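You operate a simulated robot arm through the tools that you are given. There is no shell and no other tool.

You run a simulated two-armed robot. Do the job below in one go: nothing can be reset, and whatever is moved stays where it is left.

Task
On the top of the orange stand, fold the yellow cloth in half and then in half again.

The check looks at the end state, three seconds after you hand in, the way a careful person would. Anything else that was tipped, shoved, dropped, spilled or broken makes it a failure. Flat cloth is picked up by pressing the open fingertips on it (5 to 10 N) and closing them slowly along it; thin cloth reads only 2 to 8 mm in the jaws.

Robot
Two 7-joint arms with two-finger parallel grippers on one trunk, on a base that moves. Base frame: it is fixed to the floor where the robot stands at the start and does not move with it; the origin is under the middle of the robot, x ahead of it, y to its left, z up; the surface under the hand at the start is at about z = 850. Units: mm, degrees, N and s.
The left shoulder is at the start at [68, 187, 1039], the right one opposite. With the tool pointing down near the work surface each hand reaches from about 300 to 760 mm from the robot's upright axis, wherever it stands, measured 20 degrees to its own side. Places, roughly: top of the orange stand [500, 0, 800]. Payload 3.91 kg a hand.
The TCP of each hand is the grasp point between the finger pads, 30 mm short of the fingertips. In the tool frame z runs along the fingers and y along their closing line. The gripper opens to 110 mm. The fingers are 20 mm wide and 10 mm thick; the gripper's body (48 by 112 mm) begins 55 mm behind the TCP.
Orientation is that of the tool frame in the base frame, as a unit quaternion [x, y, z, w]. With the fingers straight down and closing along the base's y, the tool's x points along the base's -x, its y along +y and its z along -z.

Tools
- The arms move only by the tool apply_moves. It takes "left_moves", "right_moves" or both (then of equal length, played together; a hand with none holds still); each is a list of rows, each a list of 2 entries, a list of its own where there are three numbers: the shift along the base's x, y, z in units of 30 mm (1.0 is 30 mm), then the turn, a rotation vector about the base's x, y, z in units of 6 degrees (1.0 is 6 degrees). In form: [[[x, y, z], [rx, ry, rz]], ...]. A call has 1 to 20 rows; each row shifts and turns the commanded pose from where the row before left it. "left_gripper" and "right_gripper" are, for a hand that has rows, the closure, from 0 (fully open) to 1 (shut), set as the call begins (left out, the last holds). A call with a number of a shift or a turn outside -1 to 1 is refused whole. Each row takes 0.2 s and may step no farther than 50 mm and 8.6 degrees from the row before; otherwise, or with a gripper value out of range, the whole call is refused. A pose out of reach is approached as far as the arm can. The call stops where the force on the tool passes 40 N (or 10 N more than at its start, if that is more) or the arm is blocked; 0.2 s more then pass. The fingers move at their own pace (about 72 mm/s each) and stop on an object; they squeeze with about 44 N. The grip force told is the motor's: it shows also when the fingers shut on nothing. Time passes only in rows, and 0.2 s behind the last, so rows that do not move let the fingers close. The reply holds the time, the measured pose of the TCP, the force on the tool along the base axes, the opening and the grip force, in the units named above and with some noise, with the torque about the TCP (base axes, N m) and any sound that the robot's microphone picked up.
- Cameras (640 x 400 px; columns grow to the right, rows downward): "scene" is now at [182.2, 12.4, 1315.8]; the picture's right is [0.02, -1.00, 0.00], its down [0.52, 0.00, -0.85] and it looks along [0.85, 0.02, 0.52] (base axes); focal length 214 px, centre (320, 200). "left" rides on the left gripper at [72, -17, -103] in its tool frame; the picture's right is [0.23, 0.97, 0.00], its down [-0.76, 0.18, -0.62] and it looks along [-0.61, 0.14, 0.78] (tool axes); focal length 222 px, centre (320, 200). "right" rides on the right gripper at [72, 17, -104] in its tool frame; the picture's right is [-0.23, 0.97, 0.00], its down [-0.76, -0.18, -0.62] and it looks along [-0.61, -0.14, 0.78] (tool axes); focal length 222 px, centre (320, 200).
- capture(camera): a new picture of that camera. The clock stands still meanwhile.
- slide_trunk(by): moves the trunk up (or, below 0, down) by that many mm; the arms and the scene camera ride with it, the base frame stays. It gives what a move gives, with no picture.
- base_move(legs): drives the robot by 1 to 6 legs, each [ahead, left, turn to the left] in mm, mm and degrees, along the robot's own axes; the way and the turn of a leg run together, so that a leg with both is an arc; at most 1500 mm and 180 degrees a leg. The arms and the cameras ride along, it lands a little off, and it stops where it bumps. It gives what a move gives.
- head_to(pan, tilt): turns the head with the scene camera to pan (to the left, within 80 degrees either way) and tilt (down, from -29 to 69), counted from straight ahead of the robot (the tilt from the chest, where the trunk bows). It gives what a move gives.
- pixel_to_xyz(camera, pixels): for up to 12 pixels [column, row] of the newest picture of that camera ("zoom" is the newest enlarged one), the place [x, y, z] in the base frame of the surface seen there, good to about 2 mm, but the place of the scene camera against the robot may be out by one fixed shift of up to 18 mm in any direction. The clock stands still meanwhile.
- close_up(camera, box): a new picture of the part [left, top, right, bottom] of that camera's present view, enlarged. The clock stands still meanwhile.
- finish_job(): hands the job in; it is judged then, once.

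Open the grippers and draw the arms clear of the work before you hand the job in, unless the task says otherwise.

The tools are called after "Emit:" as name(argument=value, ...) on one line, values as JSON. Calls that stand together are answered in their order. apply_moves: Moves the arms, as the interface text tells. Its arguments: {"type":"object","properties":{"left_moves":{"type":"array"},"left_gripper":{"type":"number"},"right_moves":{"type":"array"},"right_gripper":{"type":"number"}},"required":[]} The other tools are called the same way: slide_trunk (by) moves the trunk up or down; base_move (legs) drives the base; head_to (pan, tilt) turns the head that bears the scene camera; capture (camera) takes a picture; pixel_to_xyz (camera, pixels) gives the place of the surface under pixels of a picture; close_up (camera, box) takes an enlarged picture of a part of a camera's view; finish_job () hands the job in.

At the start:

```text
clock: 0.0
left_ee_pos: [283.7, 69.6, 1148.0]
left_tcp_rot: [-0.01, 1.0, 0.003, 0.014]
left_wrist_force: [90.7, -43.4, -92.0]
left_torque: [6.17, 3.29, 4.48]
left_width: 110.3
left_finger_force: 0.2
right_ee_pos: [345.5, -235.4, 1073.1]
right_tcp_rot: [0.0, 1.0, -0.003, 0.007]
right_wrist_force: [-0.9, 0.1, 0.2]
right_torque: [0.01, 0.01, 0.03]
right_width: 110.0
right_finger_force: 0.1
trunk travel left (down, up): [-300.0, 214.0]
robot x, y, heading: [-0.6, -3.9, -0.1]
head pan, tilt (commanded): [-80.2, 68.8]
```

scene: 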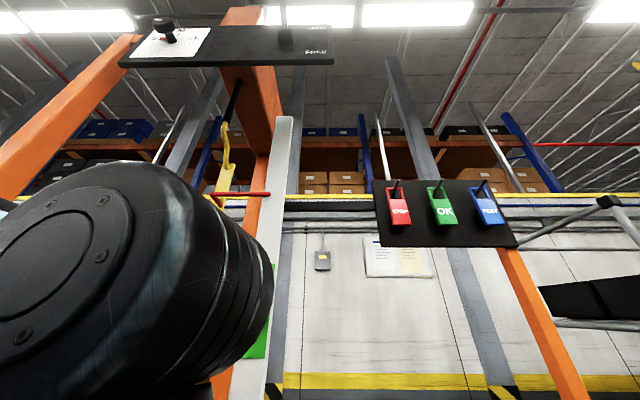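
right: 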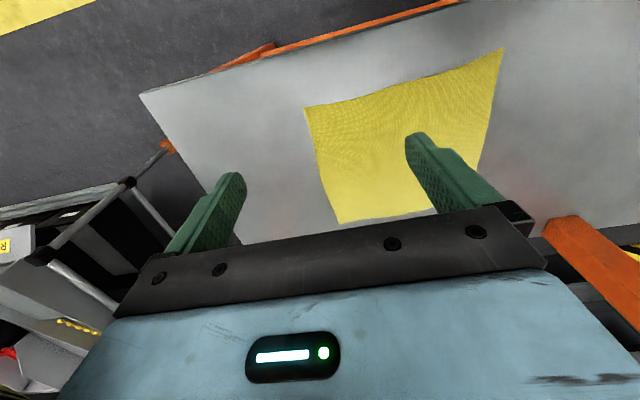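
left: 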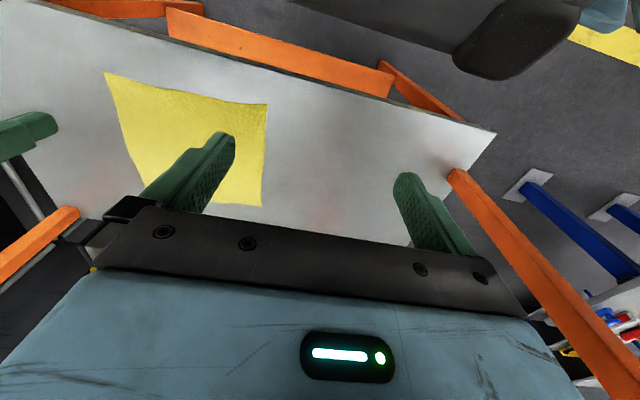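

The scene camera is looking up with a big black cylinder (probably the left arm) close in front of it, and the left wrist shows about 130 N of force at the start. I take fresh pictures before moving anything.

Emit:
capture(camera="scene")

Emit:
capture(camera="left")

Emit:
capture(camera="right")

```text
taken
```

scene: 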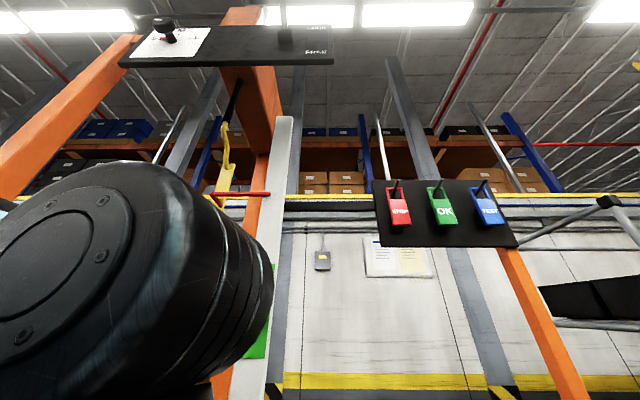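

```text
taken
```

left: 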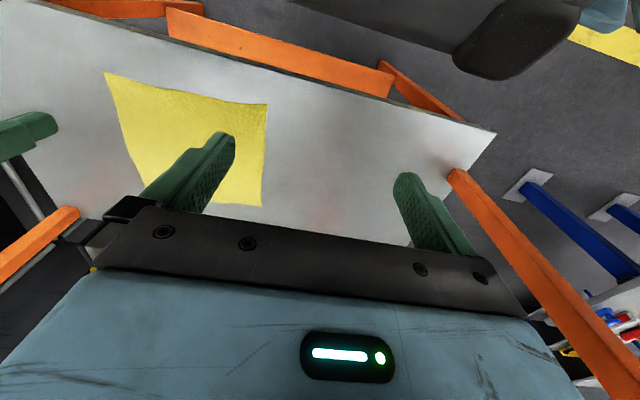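

```text
taken
```

right: 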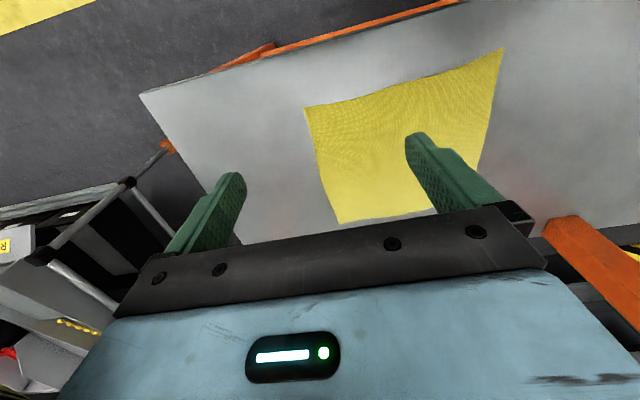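

The left wrist (black cylinder at about (130,290) in the scene view) stands right before the head, and the head is commanded to (-80, 69) while the camera actually looks straight ahead and up: the head seems jammed against the left arm. I relieve it by commanding the head to where it really is.

Emit:
head_to(pan=0, tilt=-29)

```text
clock: 1.7
left_ee_pos: [284.6, 70.3, 1150.0]
left_tcp_rot: [-0.008, 1.0, 0.004, 0.017]
left_wrist_force: [40.8, 20.9, -41.7]
left_torque: [-2.38, 1.3, -1.59]
left_width: 109.9
left_finger_force: 0.1
right_ee_pos: [347.1, -237.2, 1072.6]
right_tcp_rot: [0.0, 1.0, -0.002, 0.007]
right_wrist_force: [0.7, 0.2, 0.2]
right_torque: [0.01, 0.0, 0.03]
right_width: 109.8
right_finger_force: 0.1
trunk travel left (down, up): [-300.0, 214.0]
robot x, y, heading: [0.9, -1.2, 0.1]
head pan, tilt (commanded): [0.0, -28.6]
```

The left force fell to about 60 N, so the head was indeed pressing on the left arm. I look again and measure what stands around before moving the left arm away.

Emit:
capture(camera="scene")

Emit:
pixel_to_xyz(camera="left", pixels=[[106, 73], [267, 104], [262, 206], [150, 200], [497, 133], [515, 45], [300, 150], [455, 172], [60, 60], [40, 180], [30, 125], [350, 220]])

Emit:
pixel_to_xyz(camera="right", pixels=[[306, 108], [504, 48], [478, 168], [340, 224], [140, 94], [440, 5], [560, 200], [100, 200], [260, 180], [400, 100], [440, 208], [610, 100]])

```text
taken
```

scene: 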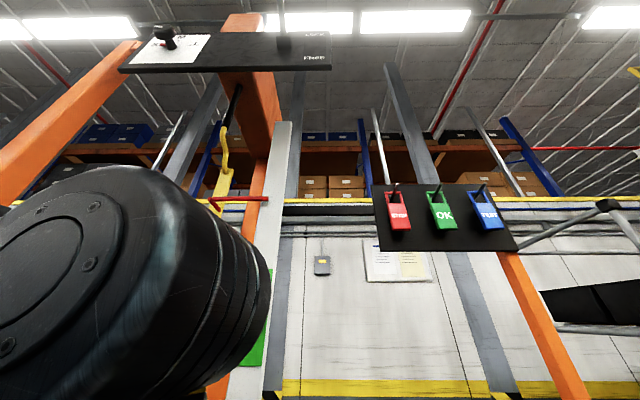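

```text
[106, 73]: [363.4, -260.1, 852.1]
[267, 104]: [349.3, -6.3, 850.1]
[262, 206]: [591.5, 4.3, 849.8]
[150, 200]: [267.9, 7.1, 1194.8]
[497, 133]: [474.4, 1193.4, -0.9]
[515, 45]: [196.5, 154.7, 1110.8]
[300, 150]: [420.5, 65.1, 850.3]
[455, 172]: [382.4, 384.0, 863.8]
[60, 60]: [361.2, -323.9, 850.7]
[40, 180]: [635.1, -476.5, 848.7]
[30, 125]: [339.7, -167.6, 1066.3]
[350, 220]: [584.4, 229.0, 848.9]
```

```text
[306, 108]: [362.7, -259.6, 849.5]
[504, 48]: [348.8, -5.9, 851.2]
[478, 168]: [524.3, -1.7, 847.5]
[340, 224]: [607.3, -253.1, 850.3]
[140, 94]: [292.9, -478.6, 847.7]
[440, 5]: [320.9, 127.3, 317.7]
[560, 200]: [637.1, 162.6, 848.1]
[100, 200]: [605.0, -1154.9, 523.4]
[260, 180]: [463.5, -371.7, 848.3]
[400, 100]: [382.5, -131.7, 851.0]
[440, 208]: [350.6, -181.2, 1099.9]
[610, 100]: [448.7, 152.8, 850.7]
```

The table top is at z≈850 and the cloth is flat with corners near (363,-260), (349,-6), (600,4), (607,-253). Before moving the left arm I measure the objects in the scene view (hook at (228,170), panel (230,50), post (60,130), switches (440,215)).

Emit:
pixel_to_xyz(camera="scene", pixels=[[228, 160], [240, 198], [230, 65], [60, 130], [440, 215], [280, 250], [540, 310], [130, 290], [250, 270], [255, 60], [250, 340], [580, 300]])

```text
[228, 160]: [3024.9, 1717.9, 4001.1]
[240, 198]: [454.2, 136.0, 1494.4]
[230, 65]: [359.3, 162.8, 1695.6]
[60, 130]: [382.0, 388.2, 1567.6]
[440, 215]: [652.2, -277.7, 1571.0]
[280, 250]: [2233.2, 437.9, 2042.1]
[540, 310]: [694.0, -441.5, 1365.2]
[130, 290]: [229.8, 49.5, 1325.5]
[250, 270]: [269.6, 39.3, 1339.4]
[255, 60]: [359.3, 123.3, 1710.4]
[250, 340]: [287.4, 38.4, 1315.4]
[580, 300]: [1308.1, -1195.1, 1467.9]
```

The head still leans on the left wrist at about [230,50,1325], pushing it forward, left and down; overhead there are a red bar at [454,136,1494] and switches at z≈1571, so I keep the arms low. I move the left hand slowly forward, left and down, away from the head.

Emit:
apply_moves(left_moves=[[[0.3, 0.2, -0.3], [0, 0, 0]], [[0.3, 0.2, -0.4], [0, 0, 0]], [[0.4, 0.3, -0.5], [0, 0, 0]], [[0.4, 0.3, -0.5], [0, 0, 0]]], left_gripper=0)

```text
clock: 2.9
left_ee_pos: [293.1, 77.2, 1123.5]
left_tcp_rot: [0.018, 0.998, 0.003, 0.067]
left_wrist_force: [1.1, -0.1, 0.4]
left_torque: [0.04, 0.02, 0.0]
left_width: 110.1
left_finger_force: 0.0
right_ee_pos: [328.6, -251.4, 1072.2]
right_tcp_rot: [-0.001, 1.0, 0.004, 0.013]
right_wrist_force: [-0.3, -0.5, 0.1]
right_torque: [0.09, -0.09, 0.04]
right_width: 110.0
right_finger_force: 0.0
trunk travel left (down, up): [-300.0, 214.0]
robot x, y, heading: [-2.8, -1.9, 0.3]
head pan, tilt (commanded): [0.0, -28.6]
stopped in row 4 (left hand): the arm was blocked; the commanded pose is now the measured one
```

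The left force dropped to zero but the arm got blocked in row 4, its tool tilted by some 7 degrees, and the right hand shifted by 20 mm. I look at all cameras to find what it touches.

Emit:
capture(camera="scene")

Emit:
capture(camera="left")

Emit:
capture(camera="right")

```text
taken
```

scene: 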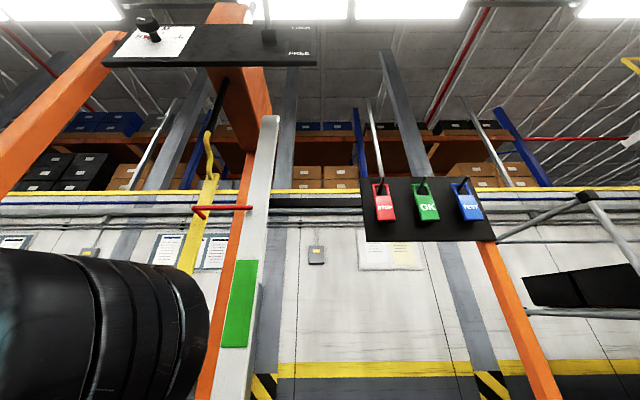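

```text
taken
```

left: 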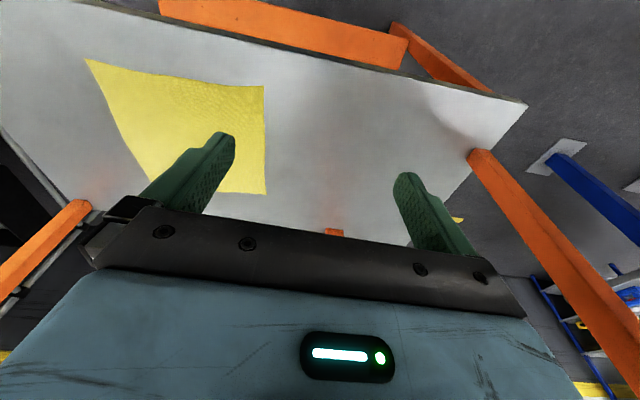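

```text
taken
```

right: 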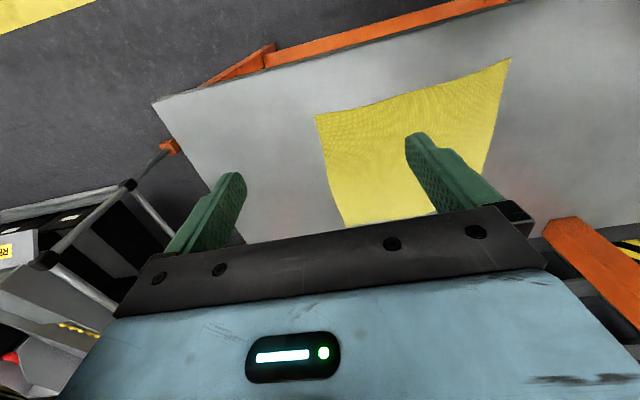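

Nothing visible touches the left gripper; the view shifts suggest the upper body swayed when the jam came free. I hold still for a second with both hands and reread the poses.

Emit:
apply_moves(left_moves=[[[0, 0, 0], [0, 0, 0]], [[0, 0, 0], [0, 0, 0]], [[0, 0, 0], [0, 0, 0]]], right_moves=[[[0, 0, 0], [0, 0, 0]], [[0, 0, 0], [0, 0, 0]], [[0, 0, 0], [0, 0, 0]]])

```text
clock: 3.9
left_ee_pos: [293.0, 79.5, 1123.7]
left_tcp_rot: [0.028, 0.997, 0.005, 0.075]
left_wrist_force: [0.1, -0.6, 0.3]
left_torque: [0.03, 0.03, -0.02]
left_width: 109.9
left_finger_force: 0.0
right_ee_pos: [335.7, -246.6, 1074.2]
right_tcp_rot: [0.0, 1.0, 0.003, 0.009]
right_wrist_force: [-0.5, -0.1, -0.6]
right_torque: [0.06, -0.07, -0.01]
right_width: 110.0
right_finger_force: 0.1
trunk travel left (down, up): [-300.0, 214.0]
robot x, y, heading: [-2.6, -2.2, 0.1]
head pan, tilt (commanded): [0.0, -28.6]
stopped in row 3 (left hand): the arm was blocked; the commanded pose is now the measured one
```

The left arm reports blocked even while holding, with no wrist force, so an arm link above the wrist is touching something. I measure the black cylinder seen in the scene view at (100,320) to find out how near it is to the head.

Emit:
capture(camera="scene")

Emit:
pixel_to_xyz(camera="scene", pixels=[[20, 330], [100, 320], [190, 320], [100, 265], [30, 255], [60, 390], [180, 390], [210, 208], [60, 130], [215, 45], [440, 215]])

```text
taken
```

scene: 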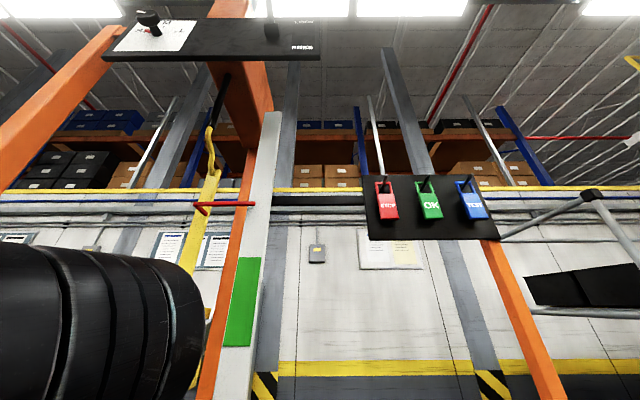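

```text
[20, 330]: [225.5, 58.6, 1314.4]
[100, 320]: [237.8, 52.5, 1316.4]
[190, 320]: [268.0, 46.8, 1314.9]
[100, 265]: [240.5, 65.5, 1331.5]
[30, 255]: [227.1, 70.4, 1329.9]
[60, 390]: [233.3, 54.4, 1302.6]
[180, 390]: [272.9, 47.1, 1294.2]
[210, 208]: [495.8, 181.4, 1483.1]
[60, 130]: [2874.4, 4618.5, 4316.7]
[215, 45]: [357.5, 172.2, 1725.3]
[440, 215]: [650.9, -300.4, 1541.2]
```

The cylinder surface at [225,58,1314] is only about 60 mm from the camera, so the head may still be leaning on the arm. I turn the head a little to the right, away from the left arm, to see whether it is free.

Emit:
head_to(pan=-20, tilt=-20)

Emit:
capture(camera="scene")

```text
clock: 4.8
left_ee_pos: [293.2, 79.9, 1123.7]
left_tcp_rot: [0.027, 0.997, 0.006, 0.076]
left_wrist_force: [0.2, 0.3, 0.0]
left_torque: [-0.01, -0.02, 0.03]
left_width: 110.0
left_finger_force: 0.0
right_ee_pos: [335.8, -247.5, 1074.1]
right_tcp_rot: [0.001, 1.0, 0.003, 0.01]
right_wrist_force: [-0.3, 0.1, -0.4]
right_torque: [0.01, 0.02, -0.05]
right_width: 110.0
right_finger_force: 0.3
trunk travel left (down, up): [-300.0, 214.0]
robot x, y, heading: [-3.0, 1.0, -0.0]
head pan, tilt (commanded): [-20.0, -20.0]
```

```text
taken
```

scene: 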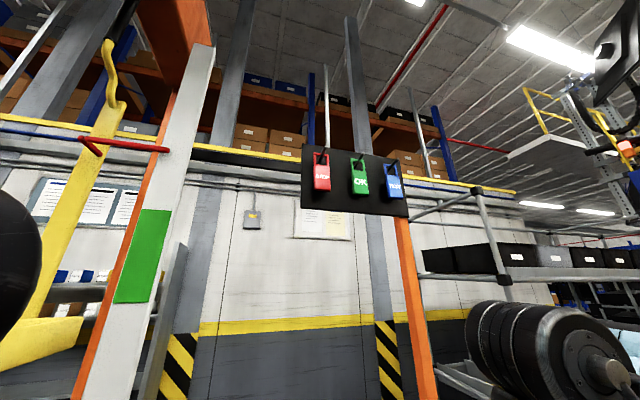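

The head moves freely and the arms did not shift, so it is clear of the left arm. I tilt it down, still turned slightly right, to see the table and the left arm from above.

Emit:
head_to(pan=-20, tilt=40)

Emit:
capture(camera="scene")

```text
clock: 6.1
left_ee_pos: [293.2, 82.6, 1119.5]
left_tcp_rot: [0.028, 0.997, 0.01, 0.072]
left_wrist_force: [-7.1, 17.6, -54.4]
left_torque: [-1.09, -5.27, -1.62]
left_width: 110.2
left_finger_force: 0.1
right_ee_pos: [332.9, -245.7, 1074.6]
right_tcp_rot: [0.0, 1.0, 0.003, 0.011]
right_wrist_force: [-1.0, 0.5, 0.5]
right_torque: [0.0, -0.01, -0.03]
right_width: 110.0
right_finger_force: 0.0
trunk travel left (down, up): [-300.0, 214.0]
robot x, y, heading: [-2.7, 0.8, -0.2]
head pan, tilt (commanded): [-20.0, 40.0]
```

```text
taken
```

scene: 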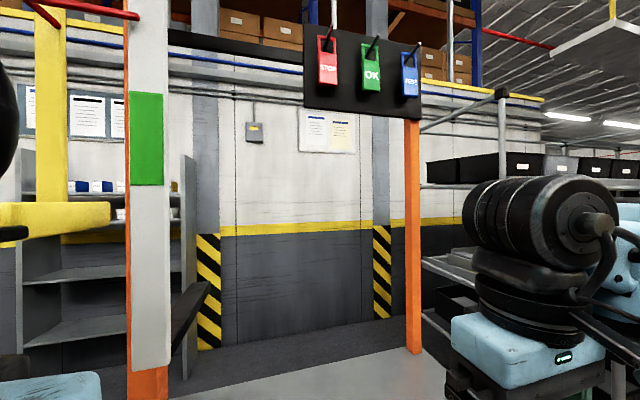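

Tilting down made the head lean on the left hand again (54 N), so the left wrist sits below the camera. I raise the head back to relieve it and measure the yellow bracket at (60,215), which reaches towards the left arm.

Emit:
head_to(pan=-20, tilt=-8)

Emit:
capture(camera="scene")

```text
clock: 7.2
left_ee_pos: [293.8, 80.9, 1124.6]
left_tcp_rot: [0.026, 0.997, 0.004, 0.076]
left_wrist_force: [-0.2, -0.5, 0.3]
left_torque: [-0.03, 0.02, 0.03]
left_width: 110.3
left_finger_force: 0.0
right_ee_pos: [335.3, -246.0, 1074.8]
right_tcp_rot: [0.0, 1.0, 0.003, 0.011]
right_wrist_force: [-1.1, 0.0, -0.2]
right_torque: [0.03, 0.0, -0.01]
right_width: 110.1
right_finger_force: 0.0
trunk travel left (down, up): [-300.0, 214.0]
robot x, y, heading: [-3.7, -2.4, -0.1]
head pan, tilt (commanded): [-20.0, -8.0]
```

```text
taken
```

scene: 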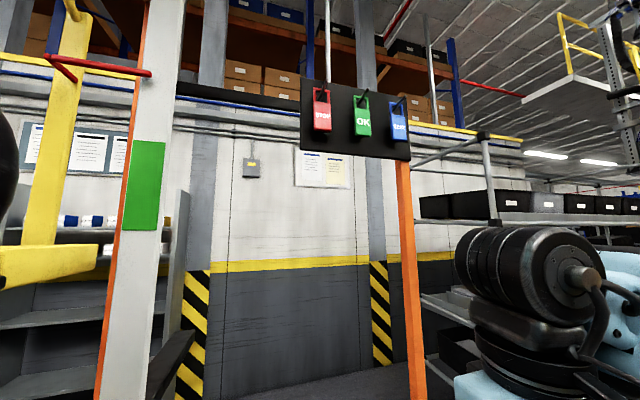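

Emit:
pixel_to_xyz(camera="scene", pixels=[[50, 262], [90, 262], [10, 268], [50, 220], [75, 40], [100, 72], [145, 190], [150, 300], [10, 180], [540, 270], [175, 360], [405, 230]])

```text
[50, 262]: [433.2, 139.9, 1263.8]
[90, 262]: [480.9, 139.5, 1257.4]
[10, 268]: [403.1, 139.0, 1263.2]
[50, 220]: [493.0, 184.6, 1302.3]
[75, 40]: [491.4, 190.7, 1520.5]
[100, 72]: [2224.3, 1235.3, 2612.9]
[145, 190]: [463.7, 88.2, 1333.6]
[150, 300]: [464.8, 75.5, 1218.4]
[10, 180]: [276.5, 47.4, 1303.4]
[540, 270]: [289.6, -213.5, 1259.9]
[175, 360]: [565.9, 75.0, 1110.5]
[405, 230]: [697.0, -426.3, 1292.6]
```

The yellow bracket runs at about y=139, z≈1260 from x≈403 to 490 and further, and a white/orange column stands at [464,80]; the left forearm likely catches on that bracket. The right arm is free, so I turn its hand to point left and use its camera to look at the jam from the side.

Emit:
apply_moves(right_moves=[[[0, -0.1, 0], [1, 0, 0]], [[0, -0.1, 0], [1, 0, 0]], [[0, -0.1, 0], [1, 0, 0]], [[0, -0.1, 0], [1, 0, 0]], [[0, -0.1, 0], [1, 0, 0]], [[0, -0.1, 0.1], [1, 0, 0]], [[0, -0.1, 0.1], [1, 0, 0]], [[0, -0.1, 0.1], [1, 0, 0]], [[0, -0.1, 0.1], [1, 0, 0]], [[0, -0.1, 0.1], [1, 0, 0]]], right_gripper=0.5)

Emit:
capture(camera="right")

```text
clock: 9.4
left_ee_pos: [292.8, 82.7, 1125.6]
left_tcp_rot: [0.026, 0.997, 0.003, 0.076]
left_wrist_force: [0.5, 0.3, 0.1]
left_torque: [-0.03, 0.02, 0.03]
left_width: 109.8
left_finger_force: 0.0
right_ee_pos: [334.0, -276.0, 1089.2]
right_tcp_rot: [-0.006, 0.864, 0.503, 0.009]
right_wrist_force: [-0.1, 0.0, -0.7]
right_torque: [0.01, 0.0, 0.0]
right_width: 55.1
right_finger_force: 0.1
trunk travel left (down, up): [-300.0, 214.0]
robot x, y, heading: [-3.1, 0.1, -0.3]
head pan, tilt (commanded): [-20.0, -8.0]
```

```text
taken
```

right: 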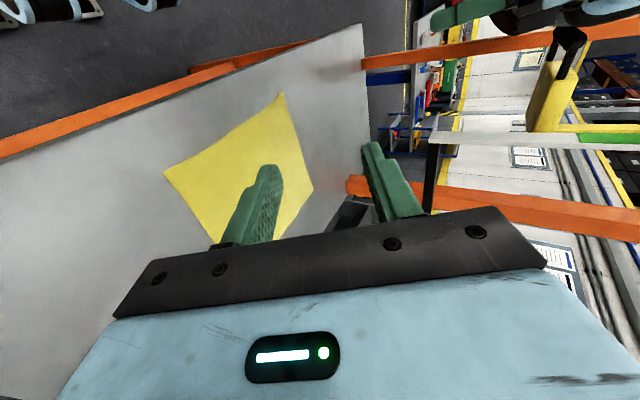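

The side view works: the left gripper's finger shows at (460,12) and the yellow bracket with a black arm at (560,60). I turn the hand a bit further up and left to bring the left arm into view.

Emit:
apply_moves(right_moves=[[[-0.2, -0.2, 0.3], [1, 0, 0]], [[-0.2, -0.2, 0.3], [1, 0, 0]], [[-0.2, -0.2, 0.3], [1, 0, 0]], [[0, 0, 0], [1, 0, 0]], [[0, 0, 0], [0, 0, 1]], [[0, 0, 0], [0, 0, 1]], [[0, 0, 0], [0, 0, 1]], [[0, 0, 0], [0, 0, 1]]])

Emit:
capture(camera="right")

```text
clock: 11.4
left_ee_pos: [293.0, 77.7, 1126.1]
left_tcp_rot: [0.032, 0.997, 0.0, 0.075]
left_wrist_force: [-0.3, -1.1, 0.1]
left_torque: [0.03, -0.02, -0.01]
left_width: 109.9
left_finger_force: 0.0
right_ee_pos: [305.6, -303.4, 1111.9]
right_tcp_rot: [-0.138, 0.737, 0.65, -0.127]
right_wrist_force: [0.4, 0.6, 1.5]
right_torque: [0.03, 0.05, -0.01]
right_width: 55.1
right_finger_force: 0.0
trunk travel left (down, up): [-300.0, 214.0]
robot x, y, heading: [-7.7, -3.6, -1.0]
head pan, tilt (commanded): [-20.0, -8.0]
stopped in row 8 (right hand): the arm was blocked; the commanded pose is now the measured one
```

```text
taken
```

right: 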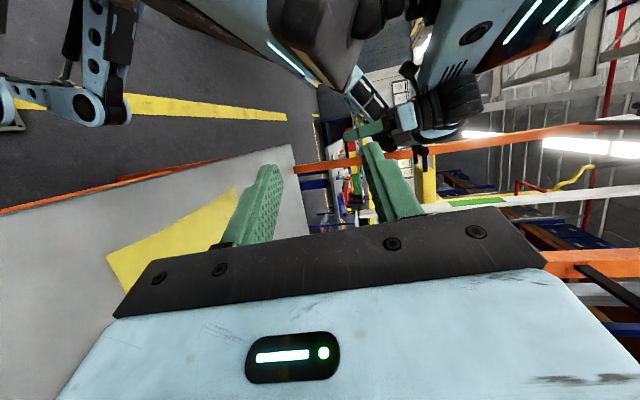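

Now the right arm reports blocked in the last row, but the picture shows the left hand at (400,115) and the robot's chest and head above. I enlarge that part to see where the left arm touches.

Emit:
close_up(camera="right", box=[300, 0, 540, 200])

Emit:
pixel_to_xyz(camera="right", pixels=[[405, 115], [450, 105], [360, 130], [422, 160], [480, 35], [310, 50], [355, 85], [430, 190], [560, 10], [470, 125], [420, 75], [400, 50]])

```text
2.00 times, centred on (420, 100) of right
```

zoom: 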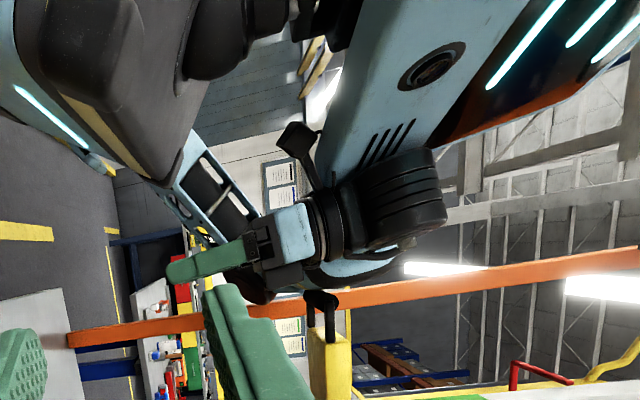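

```text
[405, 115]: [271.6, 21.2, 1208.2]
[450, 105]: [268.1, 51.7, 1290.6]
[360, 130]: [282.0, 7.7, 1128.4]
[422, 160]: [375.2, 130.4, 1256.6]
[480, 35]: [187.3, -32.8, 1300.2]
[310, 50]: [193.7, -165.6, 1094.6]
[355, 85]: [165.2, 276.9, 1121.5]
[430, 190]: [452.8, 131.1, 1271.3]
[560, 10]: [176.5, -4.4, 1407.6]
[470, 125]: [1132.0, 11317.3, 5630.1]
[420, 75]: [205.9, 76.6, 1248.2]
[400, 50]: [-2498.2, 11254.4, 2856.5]
```

The picture shows the left wrist (zoom (400,200), about [268,52,1290]) wedged between the head's box and the near end of the yellow bracket (zoom (320,300), about [375,130,1256]). I check where the right arm was blocked and the space around before backing the base.

Emit:
pixel_to_xyz(camera="right", pixels=[[90, 105], [30, 90], [120, 50], [200, 110], [420, 155], [428, 145], [440, 135], [330, 80], [395, 95], [520, 155], [470, 90], [560, 255]])

Emit:
close_up(camera="right", box=[0, 0, 240, 150])

Emit:
capture(camera="scene")

```text
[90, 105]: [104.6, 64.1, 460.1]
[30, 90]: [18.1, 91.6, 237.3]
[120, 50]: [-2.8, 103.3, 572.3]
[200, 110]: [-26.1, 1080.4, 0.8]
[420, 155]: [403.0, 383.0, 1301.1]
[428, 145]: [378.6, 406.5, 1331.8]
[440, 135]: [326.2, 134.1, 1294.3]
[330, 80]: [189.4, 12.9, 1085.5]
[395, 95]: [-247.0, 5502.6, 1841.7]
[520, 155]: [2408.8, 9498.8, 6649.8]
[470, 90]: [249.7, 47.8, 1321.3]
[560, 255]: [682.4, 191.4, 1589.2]
```

```text
2.67 times, centred on (120, 75) of right
```

zoom: 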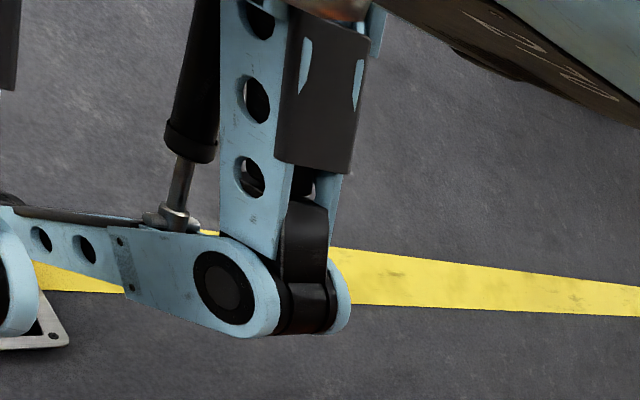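

```text
taken
```

scene: 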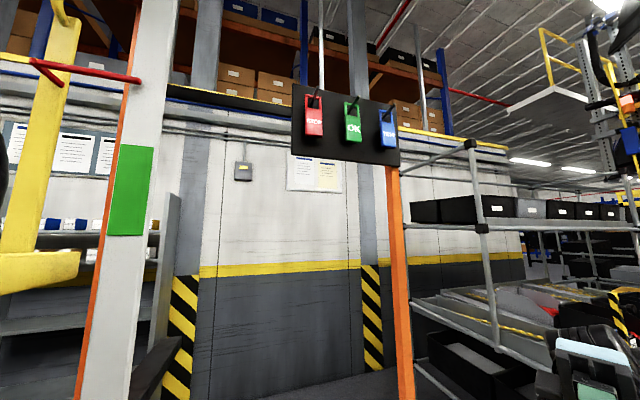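

The blue forearm link at [326,134,1294] sits right against the bracket's near end at x≈350, while the head is behind it; backing the robot a little takes the arm straight off the bracket. I drive back 60 mm and watch the forces.

Emit:
base_move(legs=[[-60, 0, 0]])

Emit:
capture(camera="right")

```text
clock: 12.4
left_ee_pos: [262.4, 84.4, 1116.1]
left_tcp_rot: [0.023, 0.998, -0.002, 0.057]
left_wrist_force: [-0.6, -0.2, 0.9]
left_torque: [-0.01, -0.03, -0.02]
left_width: 109.9
left_finger_force: 0.0
right_ee_pos: [271.9, -299.2, 1106.9]
right_tcp_rot: [-0.134, 0.736, 0.65, -0.135]
right_wrist_force: [-0.4, 0.4, -0.1]
right_torque: [-0.03, 0.02, -0.01]
right_width: 54.9
right_finger_force: 0.0
trunk travel left (down, up): [-300.0, 214.0]
robot x, y, heading: [-65.8, -2.5, -1.4]
head pan, tilt (commanded): [-20.0, -8.0]
```

```text
taken
```

right: 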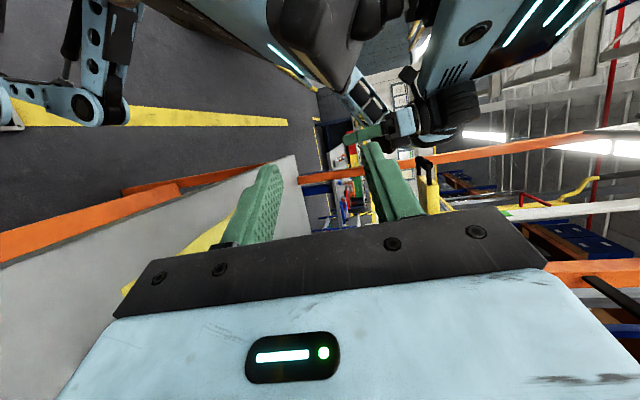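

The left hand relaxed and the black knob of the bracket at (425,165) now shows a gap to the arm. I back up another 80 mm for safe clearance.

Emit:
base_move(legs=[[-80, 0, 0]])

Emit:
close_up(camera="right", box=[300, 0, 540, 200])

```text
clock: 13.4
left_ee_pos: [182.6, 86.0, 1117.5]
left_tcp_rot: [0.023, 0.998, -0.004, 0.057]
left_wrist_force: [-0.6, -0.1, -0.6]
left_torque: [-0.02, -0.03, -0.02]
left_width: 110.2
left_finger_force: 0.1
right_ee_pos: [193.9, -297.0, 1106.2]
right_tcp_rot: [-0.133, 0.735, 0.651, -0.135]
right_wrist_force: [-0.2, -0.5, 0.0]
right_torque: [-0.02, 0.02, -0.03]
right_width: 54.9
right_finger_force: 0.0
trunk travel left (down, up): [-300.0, 214.0]
robot x, y, heading: [-142.9, 0.5, -0.8]
head pan, tilt (commanded): [-20.0, -8.0]
```

```text
2.00 times, centred on (420, 100) of right
```

zoom: 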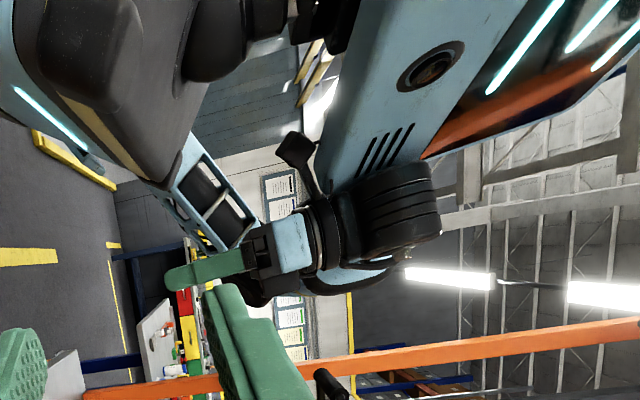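

The bracket is now well ahead of the arm. I lower the left hand while moving it a little forward and left, straightening its tool to point down.

Emit:
apply_moves(left_moves=[[[0.3, 0.3, -0.2], [0, 0.27, 0.1]], [[0.3, 0.3, -0.3], [0, 0.27, 0.1]], [[0.4, 0.3, -0.4], [0, 0.27, 0.1]], [[0.4, 0.3, -0.4], [0, 0.27, 0.1]], [[0.4, 0.3, -0.5], [0, 0, 0]], [[0.4, 0.3, -0.5], [0, 0, 0]], [[0.4, 0.3, -0.5], [0, 0, 0]], [[0.2, 0.3, -0.5], [0, 0, 0]]])

Emit:
capture(camera="right")

Emit:
capture(camera="left")

```text
clock: 15.2
left_ee_pos: [268.6, 157.0, 1016.2]
left_tcp_rot: [0.002, 1.0, -0.003, 0.0]
left_wrist_force: [0.4, -0.2, -0.5]
left_torque: [-0.01, 0.01, 0.0]
left_width: 110.1
left_finger_force: 0.0
right_ee_pos: [193.5, -297.9, 1105.6]
right_tcp_rot: [-0.134, 0.735, 0.651, -0.136]
right_wrist_force: [-0.3, 0.4, -0.1]
right_torque: [0.04, 0.03, -0.01]
right_width: 55.1
right_finger_force: 0.0
trunk travel left (down, up): [-300.0, 214.0]
robot x, y, heading: [-140.9, -2.5, -1.0]
head pan, tilt (commanded): [-20.0, -8.0]
```

```text
taken
```

right: 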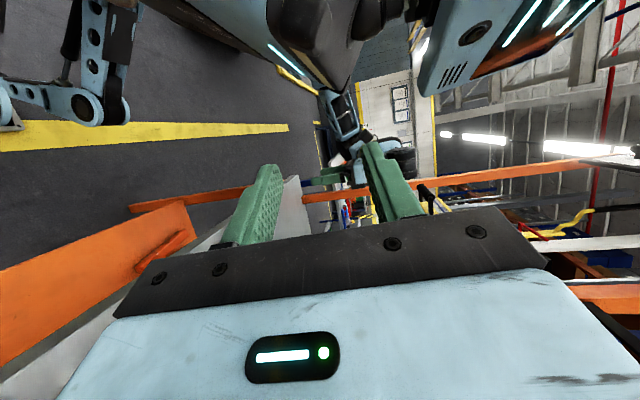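

```text
taken
```

left: 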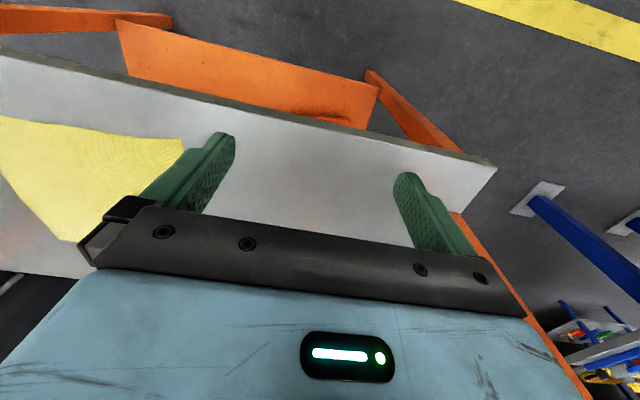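

The left hand is free, pointing down at [269,157,1016]. I turn the right hand back to pointing down and lower the head for an overview.

Emit:
apply_moves(right_moves=[[[0, 0, 0], [0, 0, -0.92]], [[0, 0, 0], [0, 0, -0.92]], [[0, 0, 0], [0, 0, -0.92]], [[0, 0, 0], [0, 0, -0.92]], [[0, 0.2, -0.1], [-0.99, 0, 0]], [[0, 0.2, -0.1], [-0.99, 0, 0]], [[0, 0.2, -0.1], [-0.99, 0, 0]], [[0, 0.2, -0.1], [-0.99, 0, 0]], [[0, 0.2, -0.1], [-0.99, 0, 0]], [[0, 0, 0], [-0.99, 0, 0]], [[0, 0, 0], [-0.99, 0, 0]], [[0, 0, 0], [-0.99, 0, 0]], [[0, 0, 0], [-0.99, 0, 0]], [[0, 0, 0], [-0.99, 0, 0]], [[0, 0, 0], [-0.99, 0, 0]], [[0, 0, 0], [-0.99, 0, 0]], [[0, 0, 0], [-0.99, 0, 0]], [[0, 0, 0], [-0.99, 0, 0]]], right_gripper=0)

Emit:
head_to(pan=0, tilt=35)

Emit:
capture(camera="scene")

```text
clock: 19.1
left_ee_pos: [268.5, 157.0, 1018.3]
left_tcp_rot: [0.002, 1.0, -0.003, 0.0]
left_wrist_force: [0.8, 0.6, 0.6]
left_torque: [0.01, 0.01, -0.02]
left_width: 110.1
left_finger_force: 0.1
right_ee_pos: [194.6, -267.0, 1090.3]
right_tcp_rot: [0.014, 1.0, 0.0, 0.0]
right_wrist_force: [-0.3, -0.5, 0.4]
right_torque: [-0.01, -0.04, -0.01]
right_width: 109.8
right_finger_force: 0.0
trunk travel left (down, up): [-300.0, 214.0]
robot x, y, heading: [-143.8, -1.5, -1.2]
head pan, tilt (commanded): [-20.0, -8.0]
```

```text
clock: 20.1
left_ee_pos: [268.3, 156.0, 1017.1]
left_tcp_rot: [0.002, 1.0, -0.003, -0.001]
left_wrist_force: [-1.0, 1.1, -0.5]
left_torque: [0.0, -0.03, 0.02]
left_width: 110.0
left_finger_force: 0.0
right_ee_pos: [193.7, -268.5, 1090.3]
right_tcp_rot: [0.013, 1.0, 0.001, 0.0]
right_wrist_force: [0.3, -0.2, 0.1]
right_torque: [0.03, 0.03, 0.04]
right_width: 110.1
right_finger_force: 0.1
trunk travel left (down, up): [-300.0, 214.0]
robot x, y, heading: [-143.2, 4.1, -0.8]
head pan, tilt (commanded): [0.0, 35.0]
```

```text
taken
```

scene: 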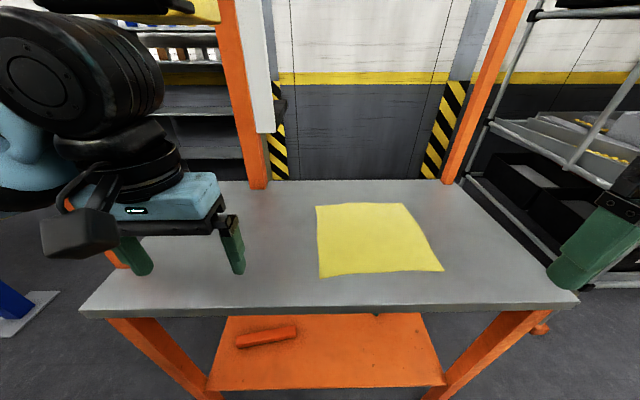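

Now the scene view shows the whole stand with the cloth between (316,205), (405,203), (443,270), (319,277). I measure the cloth corners, table edges and posts.

Emit:
pixel_to_xyz(camera="scene", pixels=[[317, 206], [403, 204], [441, 269], [320, 275], [90, 308], [570, 300], [256, 180], [450, 175], [265, 120], [205, 10], [120, 255], [485, 190]])

Emit:
close_up(camera="scene", box=[290, 180, 470, 292])

```text
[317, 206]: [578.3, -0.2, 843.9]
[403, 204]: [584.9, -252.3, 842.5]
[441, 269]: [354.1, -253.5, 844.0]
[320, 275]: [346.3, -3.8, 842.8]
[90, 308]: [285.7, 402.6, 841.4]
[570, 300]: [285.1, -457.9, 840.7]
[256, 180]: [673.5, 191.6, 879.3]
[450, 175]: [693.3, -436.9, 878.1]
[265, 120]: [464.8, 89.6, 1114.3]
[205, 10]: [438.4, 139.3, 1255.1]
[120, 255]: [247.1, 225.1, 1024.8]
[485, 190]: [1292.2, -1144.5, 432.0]
```

```text
3.56 times, centred on (380, 236) of scene
```

zoom: 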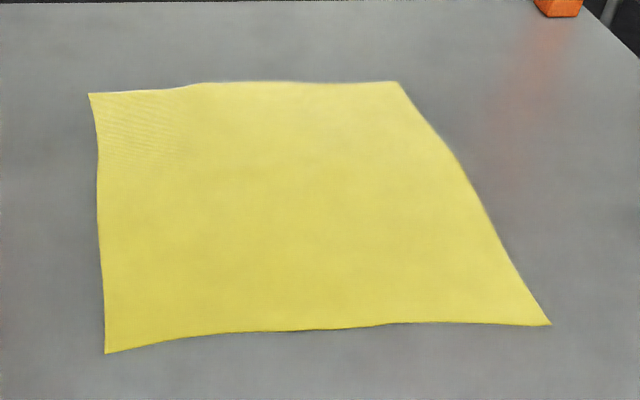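

The cloth lies flat; overhead I see the white column at (262,70) ending near (262,132) and the bracket at (205,10). I enlarge that corner and measure how low these fixtures hang, and measure the cloth corners in more detail.

Emit:
pixel_to_xyz(camera="zoom", pixels=[[92, 97], [397, 86], [545, 322], [109, 349], [250, 86], [450, 155], [300, 325], [105, 200]])

Emit:
close_up(camera="scene", box=[150, 0, 310, 200])

```text
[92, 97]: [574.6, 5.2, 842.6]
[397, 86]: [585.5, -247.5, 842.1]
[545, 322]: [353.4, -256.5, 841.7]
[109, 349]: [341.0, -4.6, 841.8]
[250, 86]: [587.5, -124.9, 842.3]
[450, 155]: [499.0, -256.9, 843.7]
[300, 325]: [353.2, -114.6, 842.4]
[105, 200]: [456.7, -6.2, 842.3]
```

```text
2.00 times, centred on (230, 100) of scene
```

zoom: 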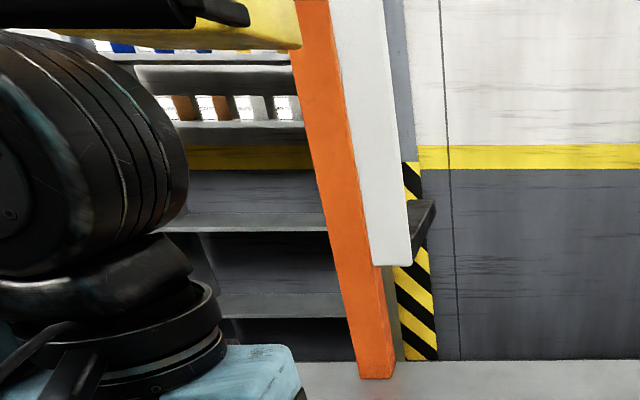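

Emit:
pixel_to_xyz(camera="zoom", pixels=[[380, 255], [405, 258], [370, 200], [395, 200], [425, 225], [412, 250], [350, 200], [375, 360], [388, 300], [230, 38], [140, 12], [280, 42]])

```text
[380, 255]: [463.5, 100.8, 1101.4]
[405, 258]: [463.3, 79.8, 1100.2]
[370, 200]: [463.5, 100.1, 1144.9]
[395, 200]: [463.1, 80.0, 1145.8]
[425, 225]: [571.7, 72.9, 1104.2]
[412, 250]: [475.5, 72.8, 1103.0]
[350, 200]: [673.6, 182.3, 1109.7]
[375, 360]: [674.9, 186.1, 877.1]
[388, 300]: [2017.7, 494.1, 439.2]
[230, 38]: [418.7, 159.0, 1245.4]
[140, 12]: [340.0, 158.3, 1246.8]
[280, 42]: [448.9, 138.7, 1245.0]
```

The white column ends at z≈1108 near [472,73..101], with a black paddle behind it to x≈580 at the same height; the bracket's underside is at z≈1252. I measure how high the left wrist stands above its TCP (1017) for clearance.

Emit:
capture(camera="scene")

Emit:
pixel_to_xyz(camera="scene", pixels=[[60, 15], [100, 30], [140, 60], [30, 60], [10, 140], [120, 140], [150, 165], [180, 185], [155, 90], [20, 200], [75, 230], [5, 20]])

```text
taken
```

scene: 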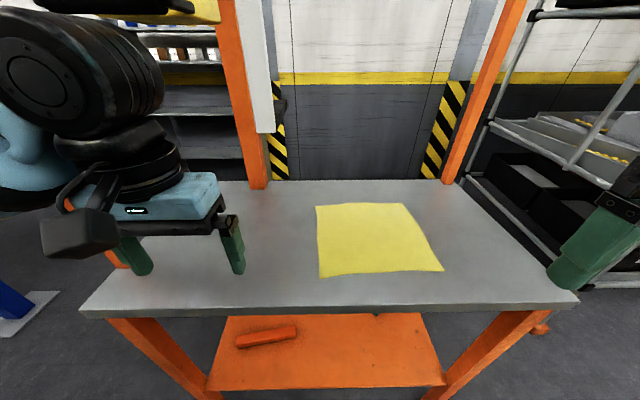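

```text
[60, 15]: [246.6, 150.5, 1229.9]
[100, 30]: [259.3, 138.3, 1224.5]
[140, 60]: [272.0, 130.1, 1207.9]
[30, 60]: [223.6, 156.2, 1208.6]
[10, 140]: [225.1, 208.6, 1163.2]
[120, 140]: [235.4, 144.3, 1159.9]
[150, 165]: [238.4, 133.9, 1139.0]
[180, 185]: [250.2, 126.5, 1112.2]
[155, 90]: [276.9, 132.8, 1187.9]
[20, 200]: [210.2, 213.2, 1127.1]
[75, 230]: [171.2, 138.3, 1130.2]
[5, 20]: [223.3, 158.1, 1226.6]
```

The wrist top stands about 222 mm above the TCP, so I'll work with the tools tilted (wrists back towards the robot) to stay in front of the column, and centre the robot better on the cloth (y≈-133). I shift the base 160 mm to the right and straighten the heading.

Emit:
base_move(legs=[[0, -160, 0.8]])

Emit:
capture(camera="scene")

```text
clock: 22.2
left_ee_pos: [264.5, 0.8, 1017.0]
left_tcp_rot: [-0.006, 1.0, -0.003, -0.001]
left_wrist_force: [-0.7, 0.6, -0.5]
left_torque: [-0.01, -0.02, -0.02]
left_width: 109.8
left_finger_force: 0.1
right_ee_pos: [195.6, -424.1, 1090.6]
right_tcp_rot: [0.005, 1.0, 0.002, 0.001]
right_wrist_force: [0.0, -0.1, 0.2]
right_torque: [0.05, 0.01, 0.01]
right_width: 110.0
right_finger_force: 0.0
trunk travel left (down, up): [-300.0, 214.0]
robot x, y, heading: [-148.3, -160.2, -0.3]
head pan, tilt (commanded): [0.0, 35.0]
```

```text
taken
```

scene: 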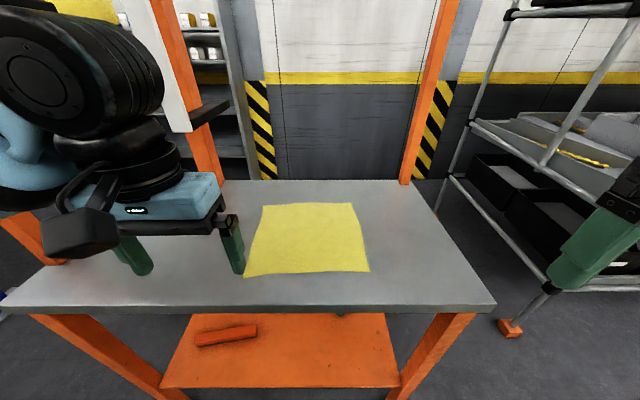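

The robot now stands at y≈-160 with the cloth in front. For a clean fold the jaws should close across the edge (along x), so I turn both tools 90° about the vertical (cameras to the outer sides) while staying in front of the stand, and bring the right hand lower.

Emit:
apply_moves(left_moves=[[[0, 0, 0], [0, 0, -1]], [[0, 0, 0], [0, 0, -1]], [[0, 0, 0], [0, 0, -1]], [[0, 0, 0], [0, 0, -1]], [[0, 0, 0], [0, 0, -1]], [[0, 0, 0], [0, 0, -1]], [[0, 0, 0], [0, 0, -1]], [[0, 0, 0], [0, 0, -1]], [[0, 0, 0], [0, 0, -1]], [[0, 0, 0], [0, 0, -1]], [[0, 0, 0], [0, 0, -1]], [[0, 0, 0], [0, 0, -1]], [[0, 0, 0], [0, 0, -1]], [[0, 0, 0], [0, 0, -1]], [[0, 0, 0], [0, 0, -0.9]]], right_moves=[[[0.1, 0.2, -0.15], [0, 0, 1]], [[0.1, 0.2, -0.15], [0, 0, 1]], [[0.1, 0.2, -0.15], [0, 0, 1]], [[0.1, 0.2, -0.15], [0, 0, 1]], [[0.1, 0.2, -0.15], [0, 0, 1]], [[0.1, 0.2, -0.15], [0, 0, 1]], [[0.1, 0.2, -0.15], [0, 0, 1]], [[0.1, 0.2, -0.15], [0, 0, 1]], [[0.1, 0.2, -0.15], [0, 0, 1]], [[0.1, 0.2, -0.15], [0, 0, 1]], [[0.1, 0.2, -0.15], [0, 0, 1]], [[0.1, 0.2, -0.15], [0, 0, 1]], [[0.1, 0.2, -0.15], [0, 0, 1]], [[0.1, 0.2, -0.15], [0, 0, 1]], [[0.1, 0.2, -0.15], [0, 0, 1]]])

Emit:
capture(camera="scene")

```text
clock: 25.4
left_ee_pos: [264.6, 1.9, 1016.9]
left_tcp_rot: [0.7, 0.714, -0.002, -0.002]
left_wrist_force: [-0.1, 0.5, 0.4]
left_torque: [-0.01, 0.02, -0.01]
left_width: 110.1
left_finger_force: 0.1
right_ee_pos: [212.3, -314.3, 1019.7]
right_tcp_rot: [-0.703, 0.711, 0.001, -0.001]
right_wrist_force: [0.6, -0.6, -0.1]
right_torque: [0.02, 0.02, 0.0]
right_width: 110.1
right_finger_force: 0.1
right hand out of reach, approached as far as the arm can: row 14, 15
trunk travel left (down, up): [-300.0, 214.0]
robot x, y, heading: [-143.0, -159.7, -0.2]
head pan, tilt (commanded): [0.0, 35.0]
```

```text
taken
```

scene: 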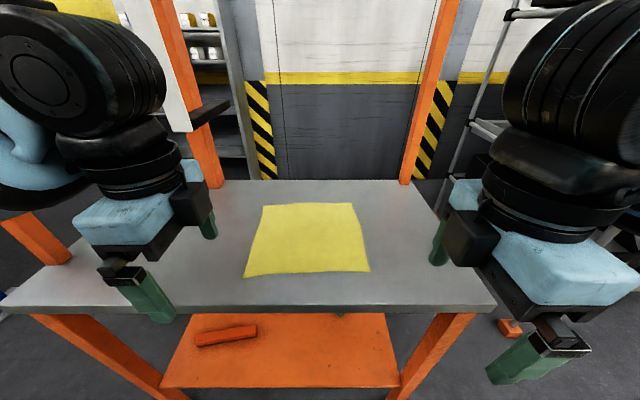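

Both tools are now turned (left [0.7,0.714], right [-0.703,0.711]); the right one was just slightly too close to the robot. I look through both hand cameras from this position.

Emit:
capture(camera="left")

Emit:
capture(camera="right")

```text
taken
```

left: 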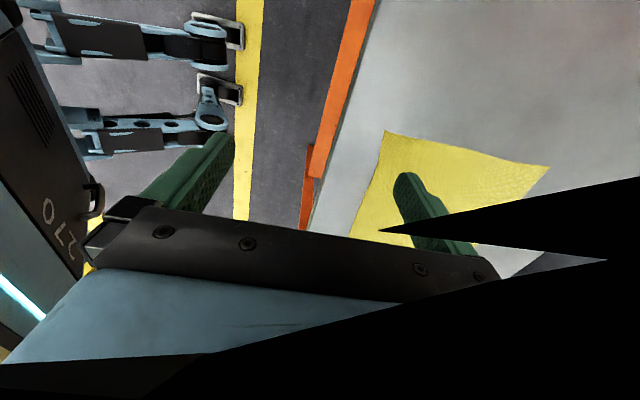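

```text
taken
```

right: 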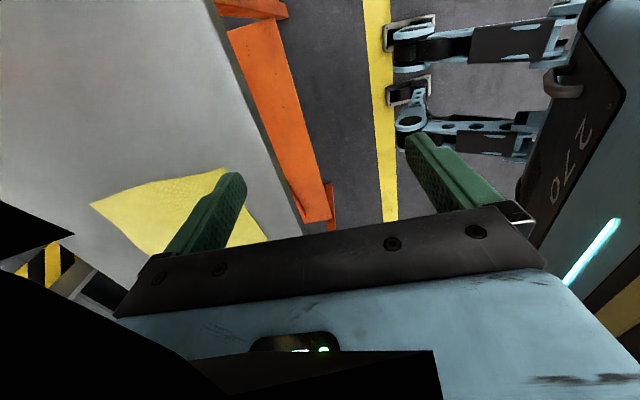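

The hand cameras work (partly shaded by their own wrist). I drive 45 mm forward so that both near and far cloth edges are in comfortable reach.

Emit:
base_move(legs=[[45, 0, 0]])

```text
clock: 26.3
left_ee_pos: [309.9, 2.5, 1016.9]
left_tcp_rot: [0.7, 0.714, -0.002, -0.003]
left_wrist_force: [-0.1, -0.3, -0.2]
left_torque: [0.02, 0.0, -0.03]
left_width: 109.8
left_finger_force: 0.1
right_ee_pos: [257.9, -314.1, 1020.3]
right_tcp_rot: [-0.703, 0.711, 0.001, -0.002]
right_wrist_force: [-0.1, -0.2, -0.9]
right_torque: [0.02, 0.05, -0.02]
right_width: 109.7
right_finger_force: 0.0
trunk travel left (down, up): [-300.0, 214.0]
robot x, y, heading: [-97.2, -160.7, -0.2]
head pan, tilt (commanded): [0.0, 35.0]
```

I move both hands forward and lower over the front part of the cloth, staying below the overhead fixtures, to view and measure the far corners with the hand cameras.

Emit:
apply_moves(left_moves=[[[0.6, 0, -0.8], [0, 0, 0]], [[0.8, 0, -0.8], [0, 0, 0]], [[0.9, 0, -0.7], [0, 0, 0]], [[0.9, 0, -0.5], [0, 0, 0]], [[0.9, 0, 0], [0, 0, 0]], [[0, 0, 0], [0, 0, 0]]], right_moves=[[[0.8, 0, -0.8], [0, 0, 0]], [[0.9, 0, -0.8], [0, 0, 0]], [[0.9, 0, -0.7], [0, 0, 0]], [[0.9, 0, -0.5], [0, 0, 0]], [[0.9, 0, 0], [0, 0, 0]], [[0, 0, 0], [0, 0, 0]]], left_gripper=0.65, right_gripper=0.65)

Emit:
capture(camera="scene")

Emit:
capture(camera="left")

Emit:
capture(camera="right")

```text
clock: 27.7
left_ee_pos: [432.2, 2.6, 932.7]
left_tcp_rot: [0.699, 0.715, -0.002, -0.003]
left_wrist_force: [0.0, 1.0, -0.1]
left_torque: [0.03, 0.0, -0.02]
left_width: 38.3
left_finger_force: 0.1
right_ee_pos: [277.5, -276.5, 946.3]
right_tcp_rot: [-0.702, 0.712, 0.0, 0.0]
right_wrist_force: [0.2, -0.1, -0.4]
right_torque: [0.02, 0.0, 0.02]
right_width: 38.6
right_finger_force: 0.0
right hand out of reach, approached as far as the arm can: row 1, 2, 3, 4, 5
trunk travel left (down, up): [-300.0, 214.0]
robot x, y, heading: [-99.5, -163.1, -0.1]
head pan, tilt (commanded): [0.0, 35.0]
```

```text
taken
```

scene: 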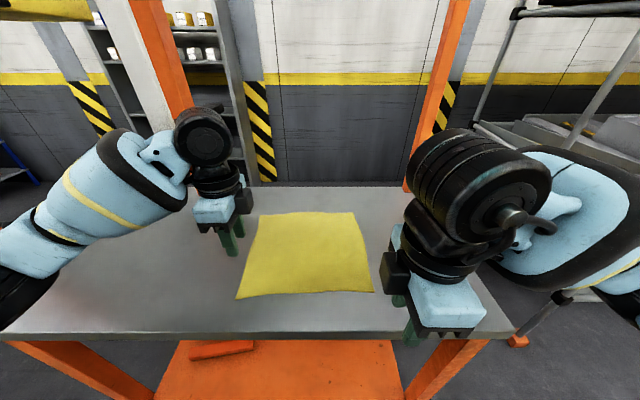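

```text
taken
```

left: 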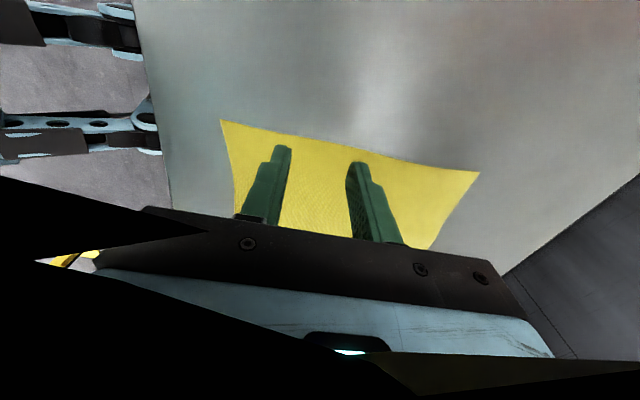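

```text
taken
```

right: 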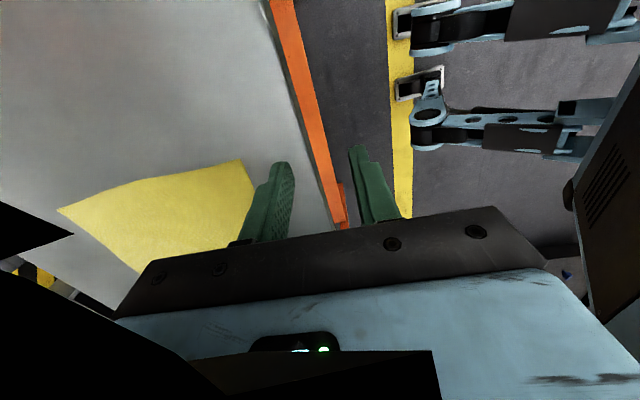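

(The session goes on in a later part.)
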